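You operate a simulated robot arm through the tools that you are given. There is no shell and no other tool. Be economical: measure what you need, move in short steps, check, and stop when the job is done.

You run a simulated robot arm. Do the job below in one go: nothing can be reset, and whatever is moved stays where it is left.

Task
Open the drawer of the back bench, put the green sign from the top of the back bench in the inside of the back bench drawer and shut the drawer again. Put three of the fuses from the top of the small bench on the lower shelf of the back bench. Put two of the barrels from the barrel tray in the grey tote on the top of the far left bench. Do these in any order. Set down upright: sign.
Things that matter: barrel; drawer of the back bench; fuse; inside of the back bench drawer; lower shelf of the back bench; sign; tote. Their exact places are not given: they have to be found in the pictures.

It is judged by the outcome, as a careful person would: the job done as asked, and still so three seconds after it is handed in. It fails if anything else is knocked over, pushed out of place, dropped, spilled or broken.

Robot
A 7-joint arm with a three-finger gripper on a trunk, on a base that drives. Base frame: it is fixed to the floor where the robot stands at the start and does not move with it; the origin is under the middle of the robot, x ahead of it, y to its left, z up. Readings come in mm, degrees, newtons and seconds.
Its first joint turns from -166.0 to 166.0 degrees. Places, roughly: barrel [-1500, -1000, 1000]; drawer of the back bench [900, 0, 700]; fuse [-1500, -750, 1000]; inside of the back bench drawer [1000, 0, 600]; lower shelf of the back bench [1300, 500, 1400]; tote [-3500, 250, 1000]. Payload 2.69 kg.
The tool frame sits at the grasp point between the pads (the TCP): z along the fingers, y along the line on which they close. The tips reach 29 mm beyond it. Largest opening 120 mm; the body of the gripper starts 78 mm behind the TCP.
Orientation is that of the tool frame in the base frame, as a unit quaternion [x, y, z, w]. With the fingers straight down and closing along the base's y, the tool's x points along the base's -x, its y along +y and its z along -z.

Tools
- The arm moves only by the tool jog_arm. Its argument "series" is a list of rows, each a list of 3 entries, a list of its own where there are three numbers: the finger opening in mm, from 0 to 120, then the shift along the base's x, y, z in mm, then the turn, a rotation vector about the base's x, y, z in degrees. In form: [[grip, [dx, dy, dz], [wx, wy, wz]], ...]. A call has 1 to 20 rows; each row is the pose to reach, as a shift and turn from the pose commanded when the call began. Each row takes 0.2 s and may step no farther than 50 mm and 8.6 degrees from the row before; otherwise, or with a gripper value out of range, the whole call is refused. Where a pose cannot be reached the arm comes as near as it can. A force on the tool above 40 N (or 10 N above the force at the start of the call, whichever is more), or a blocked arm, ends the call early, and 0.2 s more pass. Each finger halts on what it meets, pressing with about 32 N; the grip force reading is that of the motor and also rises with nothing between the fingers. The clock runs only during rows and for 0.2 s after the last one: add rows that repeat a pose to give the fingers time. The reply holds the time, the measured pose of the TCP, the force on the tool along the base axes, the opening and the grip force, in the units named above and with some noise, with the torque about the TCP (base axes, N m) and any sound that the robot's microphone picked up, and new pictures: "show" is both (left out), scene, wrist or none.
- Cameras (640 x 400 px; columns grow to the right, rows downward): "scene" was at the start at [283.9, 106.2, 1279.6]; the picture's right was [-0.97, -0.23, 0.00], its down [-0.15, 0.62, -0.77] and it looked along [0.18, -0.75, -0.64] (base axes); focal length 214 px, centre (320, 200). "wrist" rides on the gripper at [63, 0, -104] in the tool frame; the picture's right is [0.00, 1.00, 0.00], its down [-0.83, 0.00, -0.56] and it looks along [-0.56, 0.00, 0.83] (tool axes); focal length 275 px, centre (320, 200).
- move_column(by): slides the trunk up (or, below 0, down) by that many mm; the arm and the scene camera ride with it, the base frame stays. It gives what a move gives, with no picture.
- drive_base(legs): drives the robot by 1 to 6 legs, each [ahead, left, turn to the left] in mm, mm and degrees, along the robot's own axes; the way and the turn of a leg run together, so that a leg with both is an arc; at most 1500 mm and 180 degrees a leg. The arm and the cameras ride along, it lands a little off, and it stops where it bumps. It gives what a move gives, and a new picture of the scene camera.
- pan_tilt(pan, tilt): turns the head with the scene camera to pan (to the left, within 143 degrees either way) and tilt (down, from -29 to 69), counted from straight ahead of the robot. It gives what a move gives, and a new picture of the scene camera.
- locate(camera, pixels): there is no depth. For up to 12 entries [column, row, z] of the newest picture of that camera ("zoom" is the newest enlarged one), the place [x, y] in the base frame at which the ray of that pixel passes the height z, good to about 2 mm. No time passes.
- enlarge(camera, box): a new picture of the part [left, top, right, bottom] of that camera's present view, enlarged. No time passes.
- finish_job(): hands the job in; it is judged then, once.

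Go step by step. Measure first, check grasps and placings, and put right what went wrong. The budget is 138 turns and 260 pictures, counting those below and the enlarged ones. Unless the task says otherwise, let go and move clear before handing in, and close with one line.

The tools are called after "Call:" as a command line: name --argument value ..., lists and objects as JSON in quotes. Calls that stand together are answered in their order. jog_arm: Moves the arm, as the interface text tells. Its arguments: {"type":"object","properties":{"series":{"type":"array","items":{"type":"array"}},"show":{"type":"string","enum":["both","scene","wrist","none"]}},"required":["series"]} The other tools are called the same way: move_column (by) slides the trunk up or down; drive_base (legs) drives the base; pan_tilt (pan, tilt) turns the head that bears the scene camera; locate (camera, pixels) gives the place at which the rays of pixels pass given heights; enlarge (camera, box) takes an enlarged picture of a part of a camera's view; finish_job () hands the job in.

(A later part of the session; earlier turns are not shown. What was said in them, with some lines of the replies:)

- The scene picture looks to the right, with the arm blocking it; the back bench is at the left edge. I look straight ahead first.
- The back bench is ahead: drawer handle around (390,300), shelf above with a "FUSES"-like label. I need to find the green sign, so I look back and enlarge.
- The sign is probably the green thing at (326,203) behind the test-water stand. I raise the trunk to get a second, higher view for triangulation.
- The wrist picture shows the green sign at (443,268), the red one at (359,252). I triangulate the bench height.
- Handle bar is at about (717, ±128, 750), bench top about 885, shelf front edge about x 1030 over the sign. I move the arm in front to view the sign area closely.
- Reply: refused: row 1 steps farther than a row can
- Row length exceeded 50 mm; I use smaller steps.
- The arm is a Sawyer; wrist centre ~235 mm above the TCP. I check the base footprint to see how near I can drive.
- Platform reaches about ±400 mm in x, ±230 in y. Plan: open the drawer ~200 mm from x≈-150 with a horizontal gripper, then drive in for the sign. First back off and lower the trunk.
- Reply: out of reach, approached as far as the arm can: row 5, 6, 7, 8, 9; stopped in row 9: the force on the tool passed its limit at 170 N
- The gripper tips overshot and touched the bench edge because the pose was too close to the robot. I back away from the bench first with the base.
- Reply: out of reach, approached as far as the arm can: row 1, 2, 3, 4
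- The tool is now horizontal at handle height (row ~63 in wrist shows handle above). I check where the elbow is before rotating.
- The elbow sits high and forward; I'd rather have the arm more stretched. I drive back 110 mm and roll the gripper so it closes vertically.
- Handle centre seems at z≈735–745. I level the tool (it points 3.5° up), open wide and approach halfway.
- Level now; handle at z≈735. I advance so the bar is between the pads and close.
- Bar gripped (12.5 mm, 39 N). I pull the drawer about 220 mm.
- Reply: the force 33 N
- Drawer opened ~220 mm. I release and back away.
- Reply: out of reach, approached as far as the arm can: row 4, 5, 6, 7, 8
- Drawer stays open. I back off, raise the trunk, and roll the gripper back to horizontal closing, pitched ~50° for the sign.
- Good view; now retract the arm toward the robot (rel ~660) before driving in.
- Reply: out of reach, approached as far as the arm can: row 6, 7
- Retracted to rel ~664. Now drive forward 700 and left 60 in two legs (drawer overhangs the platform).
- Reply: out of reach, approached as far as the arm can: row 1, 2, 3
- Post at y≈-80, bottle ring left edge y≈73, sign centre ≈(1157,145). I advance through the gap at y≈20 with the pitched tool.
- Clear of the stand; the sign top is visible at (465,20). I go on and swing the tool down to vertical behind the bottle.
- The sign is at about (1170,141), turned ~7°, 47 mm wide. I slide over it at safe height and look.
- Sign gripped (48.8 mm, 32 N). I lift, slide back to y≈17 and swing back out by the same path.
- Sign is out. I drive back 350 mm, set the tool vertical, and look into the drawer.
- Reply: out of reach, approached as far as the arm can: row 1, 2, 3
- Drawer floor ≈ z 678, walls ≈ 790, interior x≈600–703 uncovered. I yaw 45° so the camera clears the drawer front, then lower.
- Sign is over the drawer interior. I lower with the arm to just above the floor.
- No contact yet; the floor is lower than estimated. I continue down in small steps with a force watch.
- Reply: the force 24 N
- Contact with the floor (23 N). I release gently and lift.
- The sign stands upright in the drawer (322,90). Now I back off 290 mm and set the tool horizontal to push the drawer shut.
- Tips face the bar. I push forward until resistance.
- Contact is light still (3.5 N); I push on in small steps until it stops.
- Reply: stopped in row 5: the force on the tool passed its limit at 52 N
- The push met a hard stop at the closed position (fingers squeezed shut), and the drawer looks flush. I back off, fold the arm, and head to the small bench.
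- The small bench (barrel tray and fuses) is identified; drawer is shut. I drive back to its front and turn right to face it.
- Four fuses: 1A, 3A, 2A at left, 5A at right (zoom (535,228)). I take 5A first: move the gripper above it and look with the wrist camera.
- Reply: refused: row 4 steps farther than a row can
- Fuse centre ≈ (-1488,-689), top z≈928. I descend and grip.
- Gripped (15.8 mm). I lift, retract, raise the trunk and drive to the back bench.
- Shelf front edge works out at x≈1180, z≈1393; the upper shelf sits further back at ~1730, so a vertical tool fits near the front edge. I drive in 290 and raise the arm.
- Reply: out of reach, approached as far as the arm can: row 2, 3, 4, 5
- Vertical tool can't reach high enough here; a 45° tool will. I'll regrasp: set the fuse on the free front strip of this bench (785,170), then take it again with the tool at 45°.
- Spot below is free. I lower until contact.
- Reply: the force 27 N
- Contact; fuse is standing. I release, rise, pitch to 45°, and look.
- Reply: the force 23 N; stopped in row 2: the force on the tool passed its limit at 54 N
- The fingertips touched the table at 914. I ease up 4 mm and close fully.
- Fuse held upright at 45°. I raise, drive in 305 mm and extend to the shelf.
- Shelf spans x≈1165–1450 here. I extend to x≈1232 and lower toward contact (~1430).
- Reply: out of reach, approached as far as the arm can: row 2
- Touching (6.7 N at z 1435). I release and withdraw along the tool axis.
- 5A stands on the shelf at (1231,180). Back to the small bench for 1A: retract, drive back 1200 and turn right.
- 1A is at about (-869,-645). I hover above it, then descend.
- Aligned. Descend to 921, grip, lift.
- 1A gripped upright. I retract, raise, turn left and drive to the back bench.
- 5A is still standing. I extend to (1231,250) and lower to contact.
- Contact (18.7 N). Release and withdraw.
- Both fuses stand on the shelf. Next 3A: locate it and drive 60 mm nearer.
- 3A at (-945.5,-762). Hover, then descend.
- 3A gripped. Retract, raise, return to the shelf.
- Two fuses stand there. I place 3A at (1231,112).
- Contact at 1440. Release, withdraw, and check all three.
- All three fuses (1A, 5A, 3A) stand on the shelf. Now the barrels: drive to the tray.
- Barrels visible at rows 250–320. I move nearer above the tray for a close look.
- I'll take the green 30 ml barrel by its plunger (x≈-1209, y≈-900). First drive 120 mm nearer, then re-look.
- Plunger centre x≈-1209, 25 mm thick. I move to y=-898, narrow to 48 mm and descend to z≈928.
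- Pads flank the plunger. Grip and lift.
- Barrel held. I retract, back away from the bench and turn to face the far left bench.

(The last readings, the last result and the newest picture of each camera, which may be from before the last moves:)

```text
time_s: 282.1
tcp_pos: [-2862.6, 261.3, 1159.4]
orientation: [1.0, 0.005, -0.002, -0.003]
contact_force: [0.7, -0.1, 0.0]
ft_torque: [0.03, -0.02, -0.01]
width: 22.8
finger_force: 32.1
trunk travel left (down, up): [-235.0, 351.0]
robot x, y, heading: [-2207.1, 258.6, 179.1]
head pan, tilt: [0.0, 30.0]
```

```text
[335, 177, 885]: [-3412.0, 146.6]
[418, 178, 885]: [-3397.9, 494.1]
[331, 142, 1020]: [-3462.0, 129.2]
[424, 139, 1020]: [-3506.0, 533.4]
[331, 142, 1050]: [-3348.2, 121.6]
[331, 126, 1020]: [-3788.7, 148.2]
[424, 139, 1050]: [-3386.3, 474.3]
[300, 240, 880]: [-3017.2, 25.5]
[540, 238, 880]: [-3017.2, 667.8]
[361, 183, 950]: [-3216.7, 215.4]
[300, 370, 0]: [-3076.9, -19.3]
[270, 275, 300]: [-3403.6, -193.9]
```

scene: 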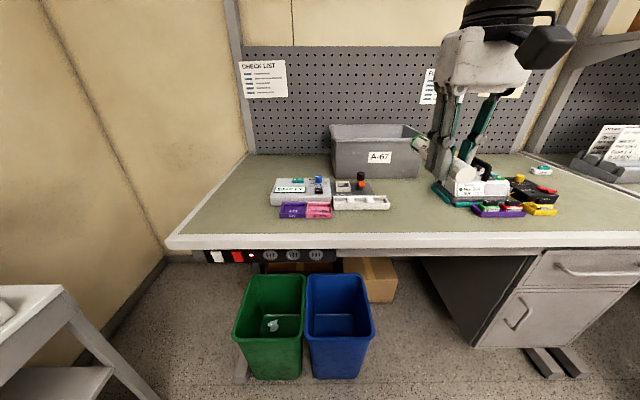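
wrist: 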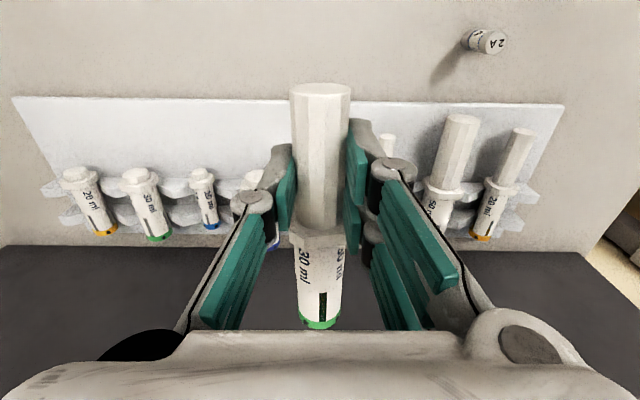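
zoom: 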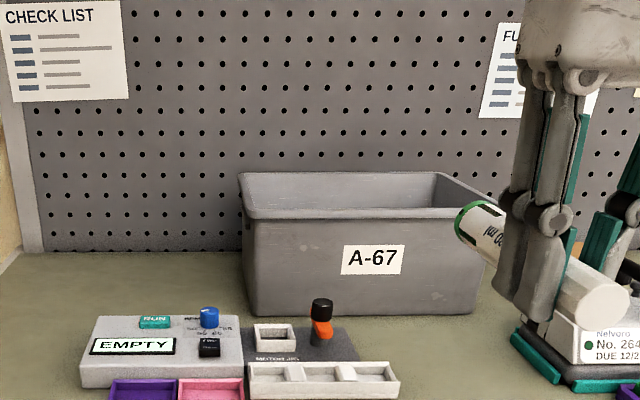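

Grey tote A‑67: front wall x≈-3400, y≈147–494, rim z≈1040. I drive 375 mm nearer and move the barrel over it.

Call:
drive_base --legs '[[375, 0, 0.8]]'

Call:
jog_arm --series '[[18, [-40, 5, 0], [0, 0, 0]], [18, [-80, 10, 0], [0, 0, 0]], [18, [-120, 15, 0], [0, 0, 0]], [18, [-160, 20, 0], [0, 0, 0]], [18, [-160, 20, 0], [0, 0, 0]]]' --show "both"

```text
time_s: 284.5
tcp_pos: [-3235.8, 259.1, 1160.6]
orientation: [1.0, 0.009, -0.002, -0.003]
contact_force: [-0.5, 0.4, -0.4]
ft_torque: [0.03, -0.03, -0.02]
width: 22.7
finger_force: 31.8
trunk travel left (down, up): [-235.0, 351.0]
robot x, y, heading: [-2579.9, 263.9, 179.7]
head pan, tilt: [0.0, 30.0]
```

scene: 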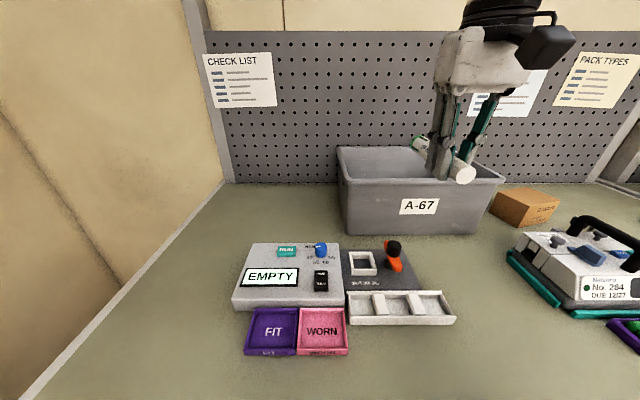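

```text
time_s: 285.7
tcp_pos: [-3396.1, 280.0, 1159.7]
orientation: [1.0, 0.009, -0.002, -0.003]
contact_force: [-0.2, -0.5, -0.8]
ft_torque: [0.03, -0.01, 0.01]
width: 22.8
finger_force: 31.9
trunk travel left (down, up): [-235.0, 351.0]
robot x, y, heading: [-2581.4, 261.8, 179.8]
head pan, tilt: [0.0, 30.0]
```

scene: 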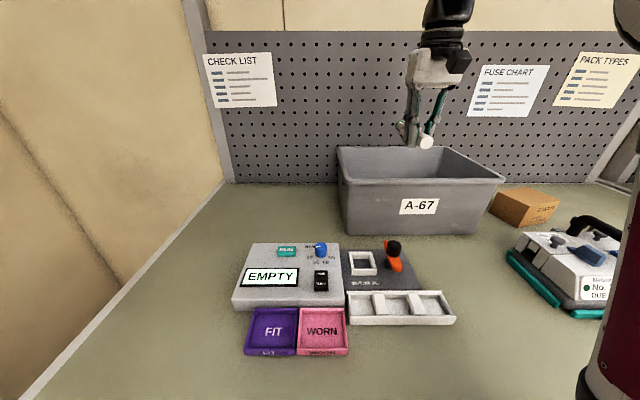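
wrist: 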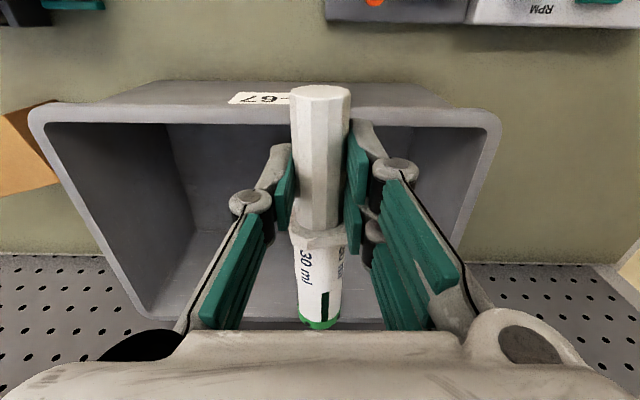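

Call:
locate --camera "wrist" --pixels '[[40, 120, 1040], [490, 125, 1040], [150, 315, 1040], [300, 320, 1040], [300, 120, 1040], [190, 220, 890], [370, 155, 890]]'

```text
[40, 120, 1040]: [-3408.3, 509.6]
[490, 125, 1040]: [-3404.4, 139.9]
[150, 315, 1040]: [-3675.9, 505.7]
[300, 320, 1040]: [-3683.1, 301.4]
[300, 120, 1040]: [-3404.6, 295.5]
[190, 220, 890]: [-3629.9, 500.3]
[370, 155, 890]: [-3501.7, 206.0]
```

Rim x -3406…-3680, y 140…508. I move to (-3525, 275) and lower inside.

Call:
jog_arm --series '[[18, [-45, 0, 0], [0, 0, 0]], [18, [-90, -5, 0], [0, 0, 0]], [18, [-129, -5, 0], [0, 0, 0]], [18, [-129, -5, -40], [0, 0, 0]], [18, [-129, -5, -80], [0, 0, 0]], [18, [-129, -5, -120], [0, 0, 0]], [18, [-129, -5, -160], [0, 0, 0]], [18, [-129, -5, -190], [0, 0, 0]], [18, [-129, -5, -215], [0, 0, 0]], [18, [-129, -5, -215], [0, 0, 0]]]' --show "both"

```text
time_s: 287.9
tcp_pos: [-3525.2, 273.7, 944.7]
orientation: [1.0, 0.009, -0.002, -0.003]
contact_force: [-0.7, 0.3, 0.6]
ft_torque: [0.02, -0.01, -0.02]
width: 22.5
finger_force: 32.0
out of reach, approached as far as the arm can: row 3
trunk travel left (down, up): [-235.0, 351.0]
robot x, y, heading: [-2582.9, 261.4, 179.7]
head pan, tilt: [0.0, 30.0]
```

scene: 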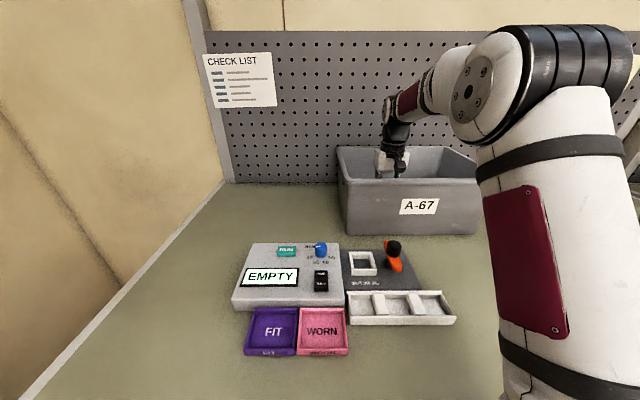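
wrist: 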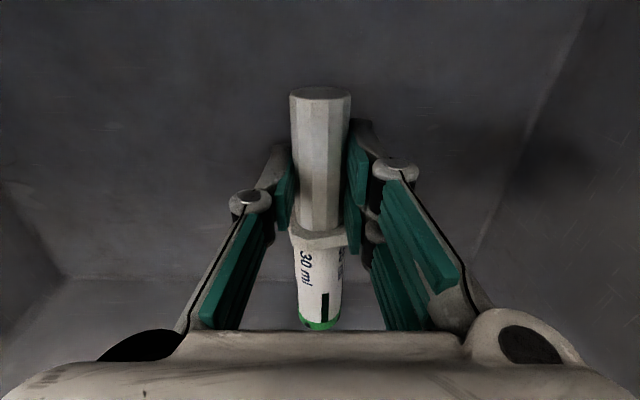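

Call:
jog_arm --series '[[18, [0, 0, -5], [0, 0, 0]], [18, [0, 0, -10], [0, 0, 0]], [18, [0, 0, -14], [0, 0, 0]], [18, [0, 0, -18], [0, 0, 0]], [18, [0, 0, -18], [0, 0, 0]]]' --show "none"

```text
time_s: 289.1
tcp_pos: [-3524.7, 273.5, 927.7]
orientation: [1.0, 0.009, -0.001, -0.003]
contact_force: [-0.6, -0.8, -0.4]
ft_torque: [-0.01, 0.01, -0.03]
width: 22.7
finger_force: 31.5
trunk travel left (down, up): [-235.0, 351.0]
robot x, y, heading: [-2579.2, 259.3, 179.7]
head pan, tilt: [0.0, 30.0]
```

Call:
jog_arm --series '[[18, [0, 0, -3], [0, 0, 0]], [18, [0, 0, -6], [0, 0, 0]], [18, [0, 0, -9], [0, 0, 0]], [18, [0, 0, -12], [0, 0, 0]], [18, [0, 0, -12], [0, 0, 0]]]' --show "none"

```text
time_s: 290.3
tcp_pos: [-3524.6, 273.2, 916.1]
orientation: [1.0, 0.009, -0.002, -0.003]
contact_force: [0.1, 0.1, 3.5]
ft_torque: [0.01, 0.11, 0.02]
width: 22.7
finger_force: 32.0
trunk travel left (down, up): [-235.0, 351.0]
robot x, y, heading: [-2580.9, 261.2, 179.9]
head pan, tilt: [0.0, 30.0]
```

Touching the tote floor. Release and lift out.

Call:
jog_arm --series '[[30, [0, 0, 0], [0, 0, 0]], [45, [0, 0, 2], [0, 0, 0]], [55, [0, 0, 2], [0, 0, 0]], [55, [0, 0, 45], [0, 0, 0]], [55, [0, 0, 90], [0, 0, 0]], [55, [0, 0, 135], [0, 0, 0]], [55, [0, 0, 180], [0, 0, 0]], [55, [0, 0, 215], [0, 0, 0]], [55, [40, 0, 240], [0, 0, 0]], [55, [85, 0, 245], [0, 0, 0]], [55, [130, 0, 245], [0, 0, 0]], [55, [175, 0, 245], [0, 0, 0]], [55, [220, 0, 245], [0, 0, 0]], [55, [265, 0, 245], [0, 0, 0]], [55, [290, 0, 245], [0, 0, 0]]]' --show "wrist"

Call:
enlarge --camera "scene" --box '[310, 120, 530, 250]'

```text
time_s: 293.5
tcp_pos: [-3234.4, 273.9, 1158.9]
orientation: [1.0, 0.008, -0.001, -0.003]
contact_force: [-0.8, 0.4, -0.1]
ft_torque: [-0.01, -0.03, -0.02]
width: 54.8
finger_force: 0.1
trunk travel left (down, up): [-235.0, 351.0]
robot x, y, heading: [-2577.3, 265.2, 179.7]
head pan, tilt: [0.0, 30.0]
```

wrist: 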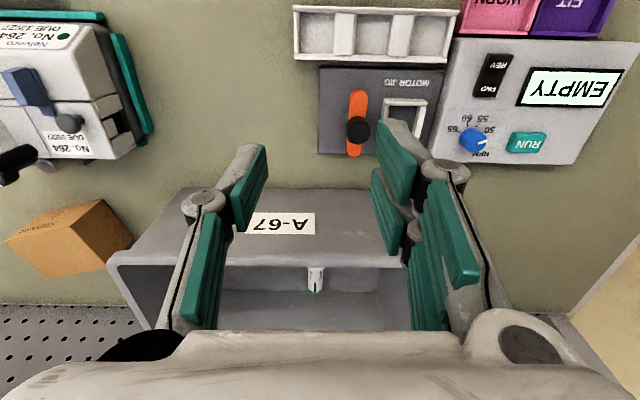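

```text
2.91 times, centred on (420, 185) of scene
```

zoom: 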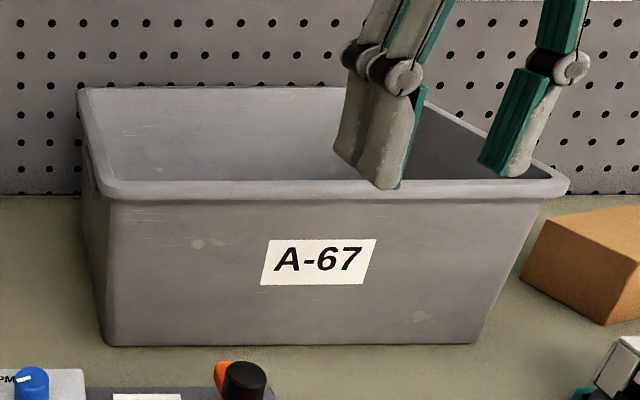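

Barrel 1 lies in the tote. Back for the second: the 20 ml at the tray's left end has a free plunger.

Call:
drive_base --legs '[[-1500, 0, 0], [0, 0, 90.3], [270, 0, 0]]'

Call:
jog_arm --series '[[60, [0, -45, -30], [0, 0, 0]], [60, [0, -90, -60], [0, 0, 0]], [60, [0, -130, -85], [0, 0, 0]], [60, [0, -165, -100], [0, 0, 0]], [60, [0, -165, -100], [0, 0, 0]]]' --show "wrist"

```text
time_s: 306.4
tcp_pos: [-1088.3, -691.3, 1159.2]
orientation: [0.716, 0.698, -0.003, 0.0]
contact_force: [-0.7, 0.6, -0.1]
ft_torque: [0.03, 0.03, 0.01]
width: 55.0
finger_force: 0.0
trunk travel left (down, up): [-235.0, 351.0]
robot x, y, heading: [-1052.3, -37.7, -92.6]
head pan, tilt: [0.0, 30.0]
```

scene: 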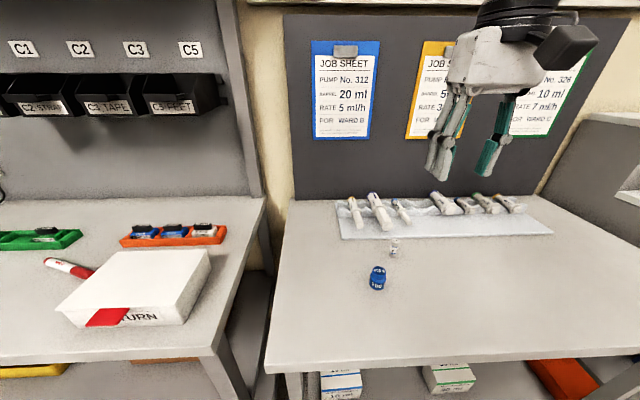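

```text
refused: row 1 steps farther than a row can; nothing moved
```

Call:
jog_arm --series '[[60, [15, -40, -20], [0, 0, 2]], [60, [35, -75, -40], [0, 0, 2]], [60, [55, -110, -60], [0, 0, 2]], [60, [70, -140, -80], [0, 0, 2]], [60, [85, -165, -100], [0, 0, 2]], [60, [85, -165, -100], [0, 0, 2]]]' --show "wrist"

Call:
enlarge --camera "wrist" --box '[230, 70, 470, 220]'

```text
time_s: 307.9
tcp_pos: [-1002.2, -859.3, 1060.6]
orientation: [0.703, 0.711, -0.003, 0.0]
contact_force: [-0.4, 0.2, -0.3]
ft_torque: [-0.03, -0.01, 0.01]
width: 59.9
finger_force: 0.1
trunk travel left (down, up): [-235.0, 351.0]
robot x, y, heading: [-1047.9, -40.9, -92.4]
head pan, tilt: [0.0, 30.0]
```

wrist: 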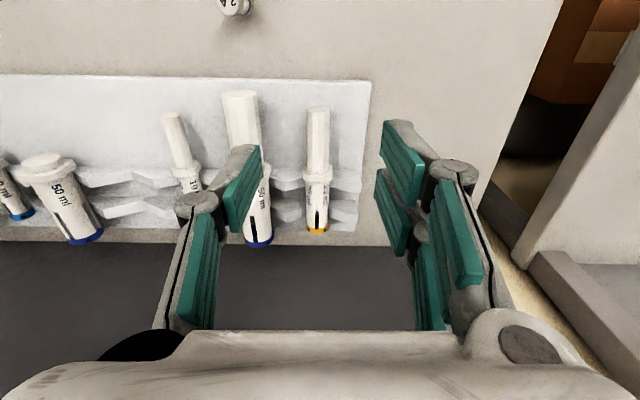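

```text
2.67 times, centred on (350, 145) of wrist
```

zoom: 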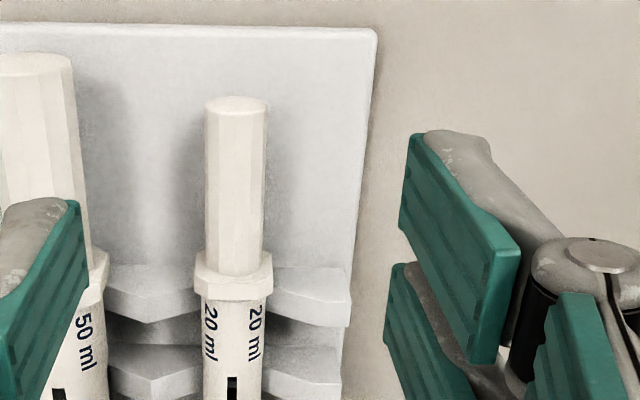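

Call:
locate --camera "wrist" --pixels '[[318, 112, 920], [317, 163, 920], [307, 140, 920], [330, 140, 920], [262, 140, 925], [317, 225, 920]]'

```text
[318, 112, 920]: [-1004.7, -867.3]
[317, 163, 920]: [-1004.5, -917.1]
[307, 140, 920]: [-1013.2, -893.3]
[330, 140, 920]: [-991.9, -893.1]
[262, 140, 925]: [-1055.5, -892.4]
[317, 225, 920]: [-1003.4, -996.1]
```

20 ml plunger centre x≈-1003.5, y≈-899. Descend with 42 mm opening.

Call:
jog_arm --series '[[42, [-2, -20, -30], [0, 0, 0]], [42, [-2, -39, -65], [0, 0, 0]], [42, [-2, -39, -100], [0, 0, 0]], [42, [-2, -39, -125], [0, 0, 0]], [42, [-2, -39, -136], [0, 0, 0]], [42, [-2, -39, -136], [0, 0, 0]]]' --show "wrist"

```text
time_s: 309.2
tcp_pos: [-1004.0, -896.2, 924.9]
orientation: [0.703, 0.711, -0.003, -0.001]
contact_force: [0.1, -0.2, 0.1]
ft_torque: [0.0, -0.01, 0.01]
width: 41.9
finger_force: 0.2
trunk travel left (down, up): [-235.0, 351.0]
robot x, y, heading: [-1051.5, -41.0, -92.6]
head pan, tilt: [0.0, 30.0]
```

wrist: 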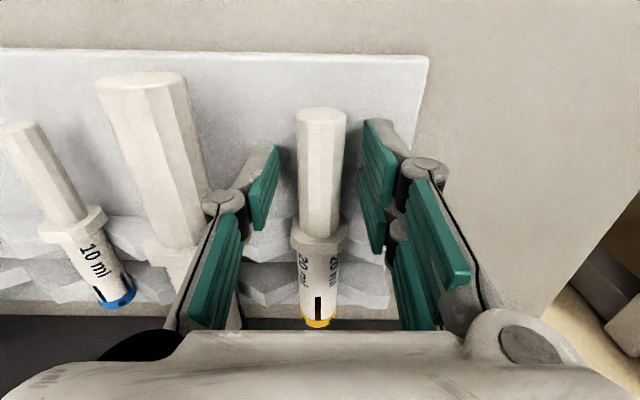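

Call:
jog_arm --series '[[30, [0, 0, 0], [0, 0, 0]], [18, [0, 0, 0], [0, 0, 0]], [12, [0, 0, 0], [0, 0, 0]], [12, [0, 0, 0], [0, 0, 0]]]' --show "none"

Call:
jog_arm --series '[[12, [0, 0, 20], [0, 0, 0]], [12, [0, 0, 50], [0, 0, 0]], [12, [0, 0, 90], [0, 0, 0]], [12, [0, 20, 130], [0, 0, 0]], [12, [0, 60, 150], [0, 0, 0]], [12, [0, 100, 175], [0, 0, 0]], [12, [0, 145, 195], [0, 0, 0]], [12, [0, 190, 215], [0, 0, 0]], [12, [-20, 225, 235], [0, 0, 0]], [12, [-20, 225, 235], [0, 0, 0]]]' --show "both"

```text
time_s: 310.2
tcp_pos: [-1004.2, -896.9, 925.4]
orientation: [0.703, 0.711, -0.004, -0.001]
contact_force: [0.0, -0.5, 0.1]
ft_torque: [-0.01, 0.04, 0.01]
width: 15.2
finger_force: 32.4
trunk travel left (down, up): [-235.0, 351.0]
robot x, y, heading: [-1050.8, -43.8, -92.6]
head pan, tilt: [0.0, 30.0]
```

```text
time_s: 312.4
tcp_pos: [-1025.6, -671.6, 1158.1]
orientation: [0.703, 0.711, -0.003, -0.001]
contact_force: [0.1, -0.6, -0.3]
ft_torque: [0.01, 0.05, 0.0]
width: 18.6
finger_force: 31.4
trunk travel left (down, up): [-235.0, 351.0]
robot x, y, heading: [-1047.7, -40.6, -92.7]
head pan, tilt: [0.0, 30.0]
```

scene: 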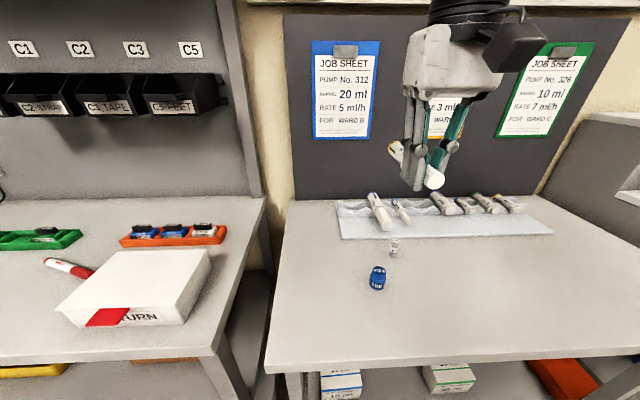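
wrist: 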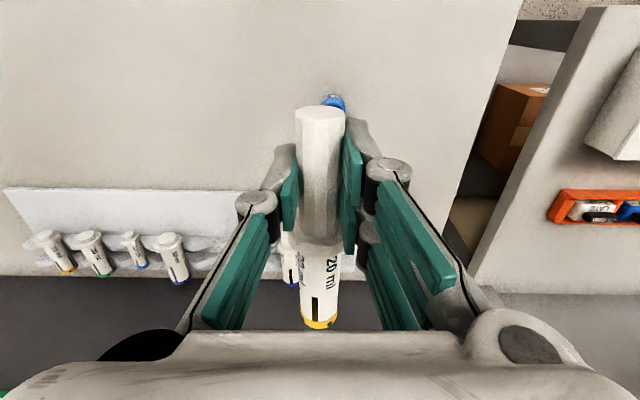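

Second barrel held. Back off, turn and drive to the tote again.

Call:
drive_base --legs '[[-340, 0, 0], [0, 0, -87.4], [1500, 0, 0], [25, 0, 0]]'

Call:
jog_arm --series '[[12, [-20, 30, 0], [0, 0, 0]], [12, [-55, 50, 0], [0, 0, 0]], [12, [-90, 70, 0], [0, 0, 0]], [12, [-120, 90, 0], [0, 0, 0]], [12, [-120, 90, 0], [0, 0, 0]]]' --show "wrist"

```text
time_s: 325.9
tcp_pos: [-3206.8, 238.6, 1158.6]
orientation: [1.0, 0.03, -0.002, -0.002]
contact_force: [0.2, -0.3, 0.3]
ft_torque: [-0.05, -0.02, -0.04]
width: 18.6
finger_force: 31.8
trunk travel left (down, up): [-235.0, 351.0]
robot x, y, heading: [-2580.2, 297.7, -179.7]
head pan, tilt: [0.0, 30.0]
```

scene: 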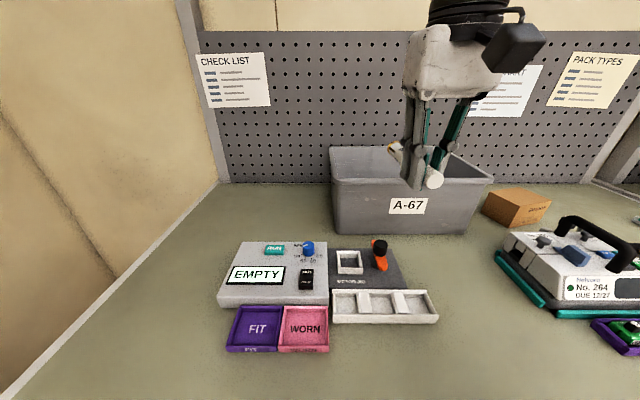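

```text
time_s: 327.1
tcp_pos: [-3328.7, 330.4, 1157.6]
orientation: [1.0, 0.029, -0.002, -0.002]
contact_force: [0.1, -0.5, -0.1]
ft_torque: [-0.01, -0.02, -0.01]
width: 19.0
finger_force: 32.2
trunk travel left (down, up): [-235.0, 351.0]
robot x, y, heading: [-2580.7, 295.8, -179.6]
head pan, tilt: [0.0, 30.0]
```

wrist: 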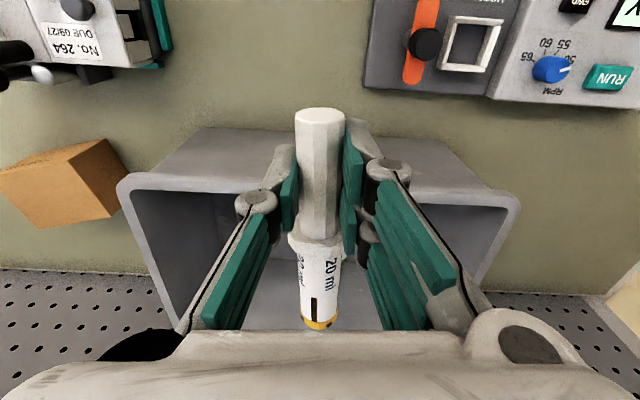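

Call:
jog_arm --series '[[12, [-40, 20, 0], [0, 0, 0]], [12, [-80, 40, 0], [0, 0, 0]], [12, [-120, 50, 0], [0, 0, 0]], [12, [-160, 50, 0], [0, 0, 0]], [12, [-190, 50, -20], [0, 0, 0]], [12, [-194, 50, -60], [0, 0, 0]], [12, [-194, 50, -105], [0, 0, 0]], [12, [-194, 50, -150], [0, 0, 0]], [12, [-194, 50, -190], [0, 0, 0]], [12, [-194, 50, -220], [0, 0, 0]], [12, [-194, 50, -220], [0, 0, 0]]]' --show "both"

Call:
jog_arm --series '[[12, [0, 0, -5], [0, 0, 0]], [12, [0, 0, -10], [0, 0, 0]], [12, [0, 0, -15], [0, 0, 0]], [12, [0, 0, -18], [0, 0, 0]], [12, [0, 0, -18], [0, 0, 0]]]' --show "none"

```text
time_s: 329.5
tcp_pos: [-3523.5, 381.8, 938.6]
orientation: [1.0, 0.029, -0.002, -0.002]
contact_force: [-0.6, 0.6, -0.5]
ft_torque: [0.02, -0.02, 0.03]
width: 18.8
finger_force: 31.6
trunk travel left (down, up): [-235.0, 351.0]
robot x, y, heading: [-2578.8, 296.2, -179.8]
head pan, tilt: [0.0, 30.0]
```

scene: 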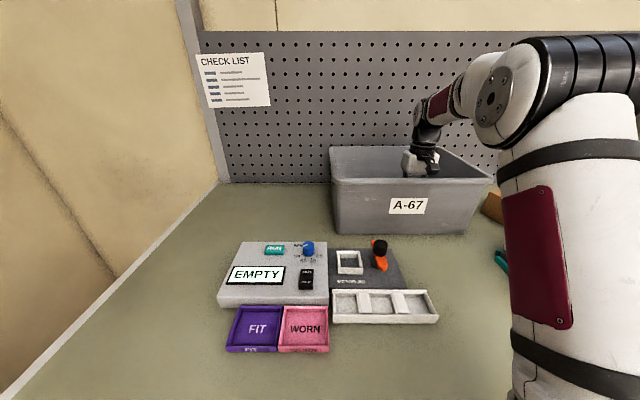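
wrist: 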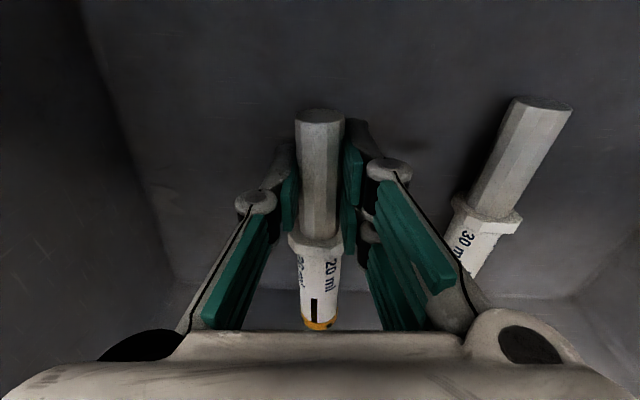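

```text
time_s: 330.7
tcp_pos: [-3523.0, 379.6, 919.0]
orientation: [1.0, 0.029, -0.002, -0.003]
contact_force: [-0.2, 0.3, 0.0]
ft_torque: [-0.01, -0.03, 0.02]
width: 18.9
finger_force: 32.0
trunk travel left (down, up): [-235.0, 351.0]
robot x, y, heading: [-2580.2, 297.2, -179.5]
head pan, tilt: [0.0, 30.0]
```

Near the floor; a few mm more, then release and lift out.

Call:
jog_arm --series '[[12, [0, 0, -3], [0, 0, 0]], [12, [0, 0, -6], [0, 0, 0]], [12, [0, 0, -8], [0, 0, 0]], [12, [0, 0, -8], [0, 0, 0]]]' --show "none"

Call:
jog_arm --series '[[25, [0, 0, 0], [0, 0, 0]], [42, [0, 0, 1], [0, 0, 0]], [50, [0, 0, 2], [0, 0, 0]], [50, [0, 0, 45], [0, 0, 0]], [50, [0, 0, 90], [0, 0, 0]], [50, [0, 0, 135], [0, 0, 0]], [50, [0, 0, 180], [0, 0, 0]], [50, [0, 0, 220], [0, 0, 0]], [50, [40, 0, 240], [0, 0, 0]], [50, [85, 0, 248], [0, 0, 0]], [50, [130, 0, 250], [0, 0, 0]], [50, [175, 0, 250], [0, 0, 0]], [50, [175, 0, 250], [0, 0, 0]]]' --show "both"

```text
time_s: 331.7
tcp_pos: [-3521.5, 378.2, 911.9]
orientation: [1.0, 0.031, -0.002, -0.002]
contact_force: [-0.2, -0.6, -0.3]
ft_torque: [-0.01, 0.01, 0.04]
width: 18.6
finger_force: 32.1
trunk travel left (down, up): [-235.0, 351.0]
robot x, y, heading: [-2577.7, 296.7, -179.7]
head pan, tilt: [0.0, 30.0]
```

```text
time_s: 334.5
tcp_pos: [-3348.2, 382.7, 1162.7]
orientation: [1.0, 0.03, -0.002, -0.002]
contact_force: [0.3, 0.4, 0.7]
ft_torque: [0.02, -0.06, 0.02]
width: 50.0
finger_force: 0.0
trunk travel left (down, up): [-235.0, 351.0]
robot x, y, heading: [-2579.1, 296.4, -179.7]
head pan, tilt: [0.0, 30.0]
```

scene: 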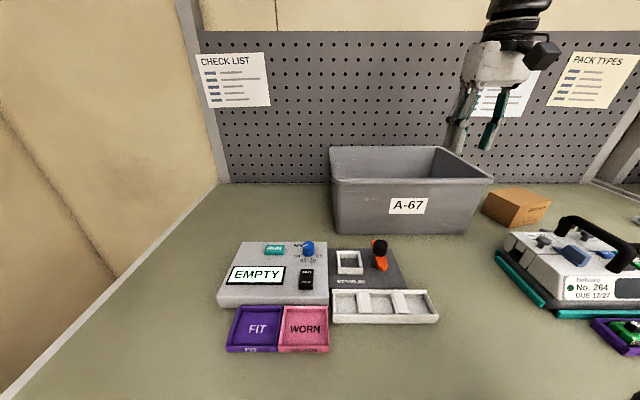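
wrist: 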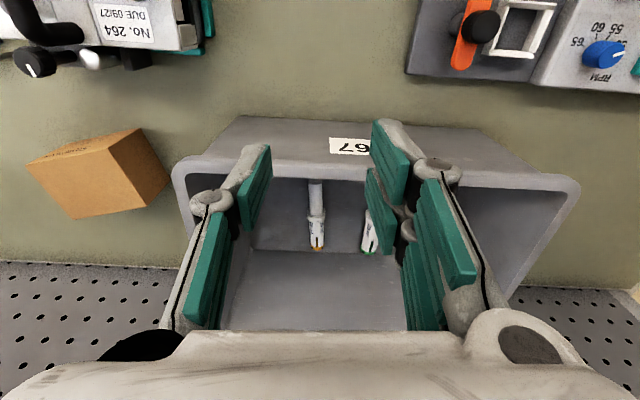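

Both barrels lie in the tote. For a final check of the drawer I reverse toward the back bench and look behind.

Call:
drive_base --legs '[[-1500, 0, 0], [-600, 0, 0]]'

Call:
pan_tilt --pan 143 --tilt 30

Call:
enlarge --camera "scene" --box '[100, 100, 400, 290]'

```text
time_s: 345.1
tcp_pos: [-1229.2, 403.6, 1161.4]
orientation: [0.999, 0.047, -0.002, -0.003]
contact_force: [-0.7, 0.0, 0.5]
ft_torque: [0.02, -0.01, 0.02]
width: 50.1
finger_force: 0.0
trunk travel left (down, up): [-235.0, 351.0]
robot x, y, heading: [-457.9, 342.1, -177.6]
head pan, tilt: [0.0, 30.0]
```

scene: 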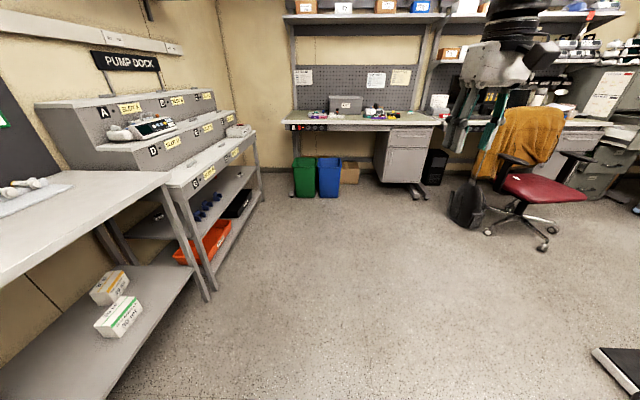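

```text
time_s: 347.3
tcp_pos: [-1228.5, 403.7, 1162.9]
orientation: [0.999, 0.048, -0.001, -0.003]
contact_force: [-0.2, 0.3, 0.7]
ft_torque: [0.01, -0.01, -0.03]
width: 49.8
finger_force: 0.1
trunk travel left (down, up): [-235.0, 351.0]
robot x, y, heading: [-459.2, 341.2, -177.7]
head pan, tilt: [143.0, 30.0]
```

scene: 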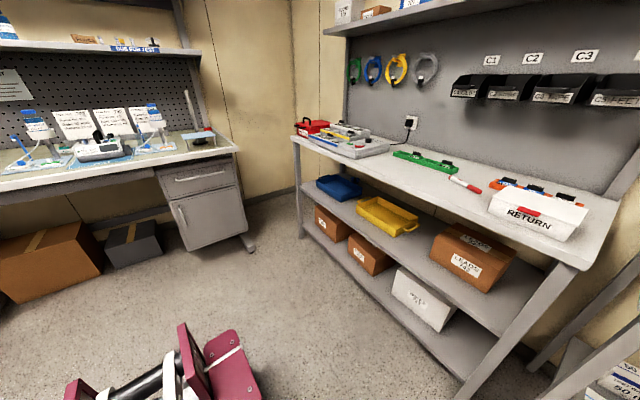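

```text
2.11 times, centred on (250, 195) of scene
```

zoom: 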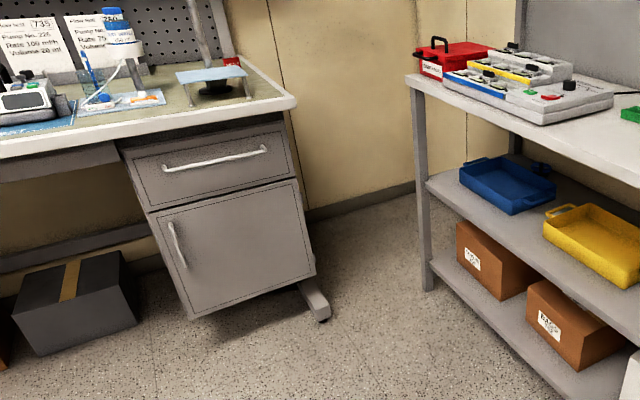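

The drawer is flush with the door below it, the three fuses are on the shelf, and the bench is undisturbed. I hand the job in.

Call:
finish_job

```text
The job is handed in.
```

The green sign was set upright in the back bench drawer and the drawer is shut. Fuses 1A, 3A and 5A stand on the lower shelf, and the 30 ml and 20 ml barrels lie in the grey tote. I did not see the sign again after closing the drawer, and one early move knocked the gripper against the back bench's front edge (170 N); later pictures showed no damage or shifting.
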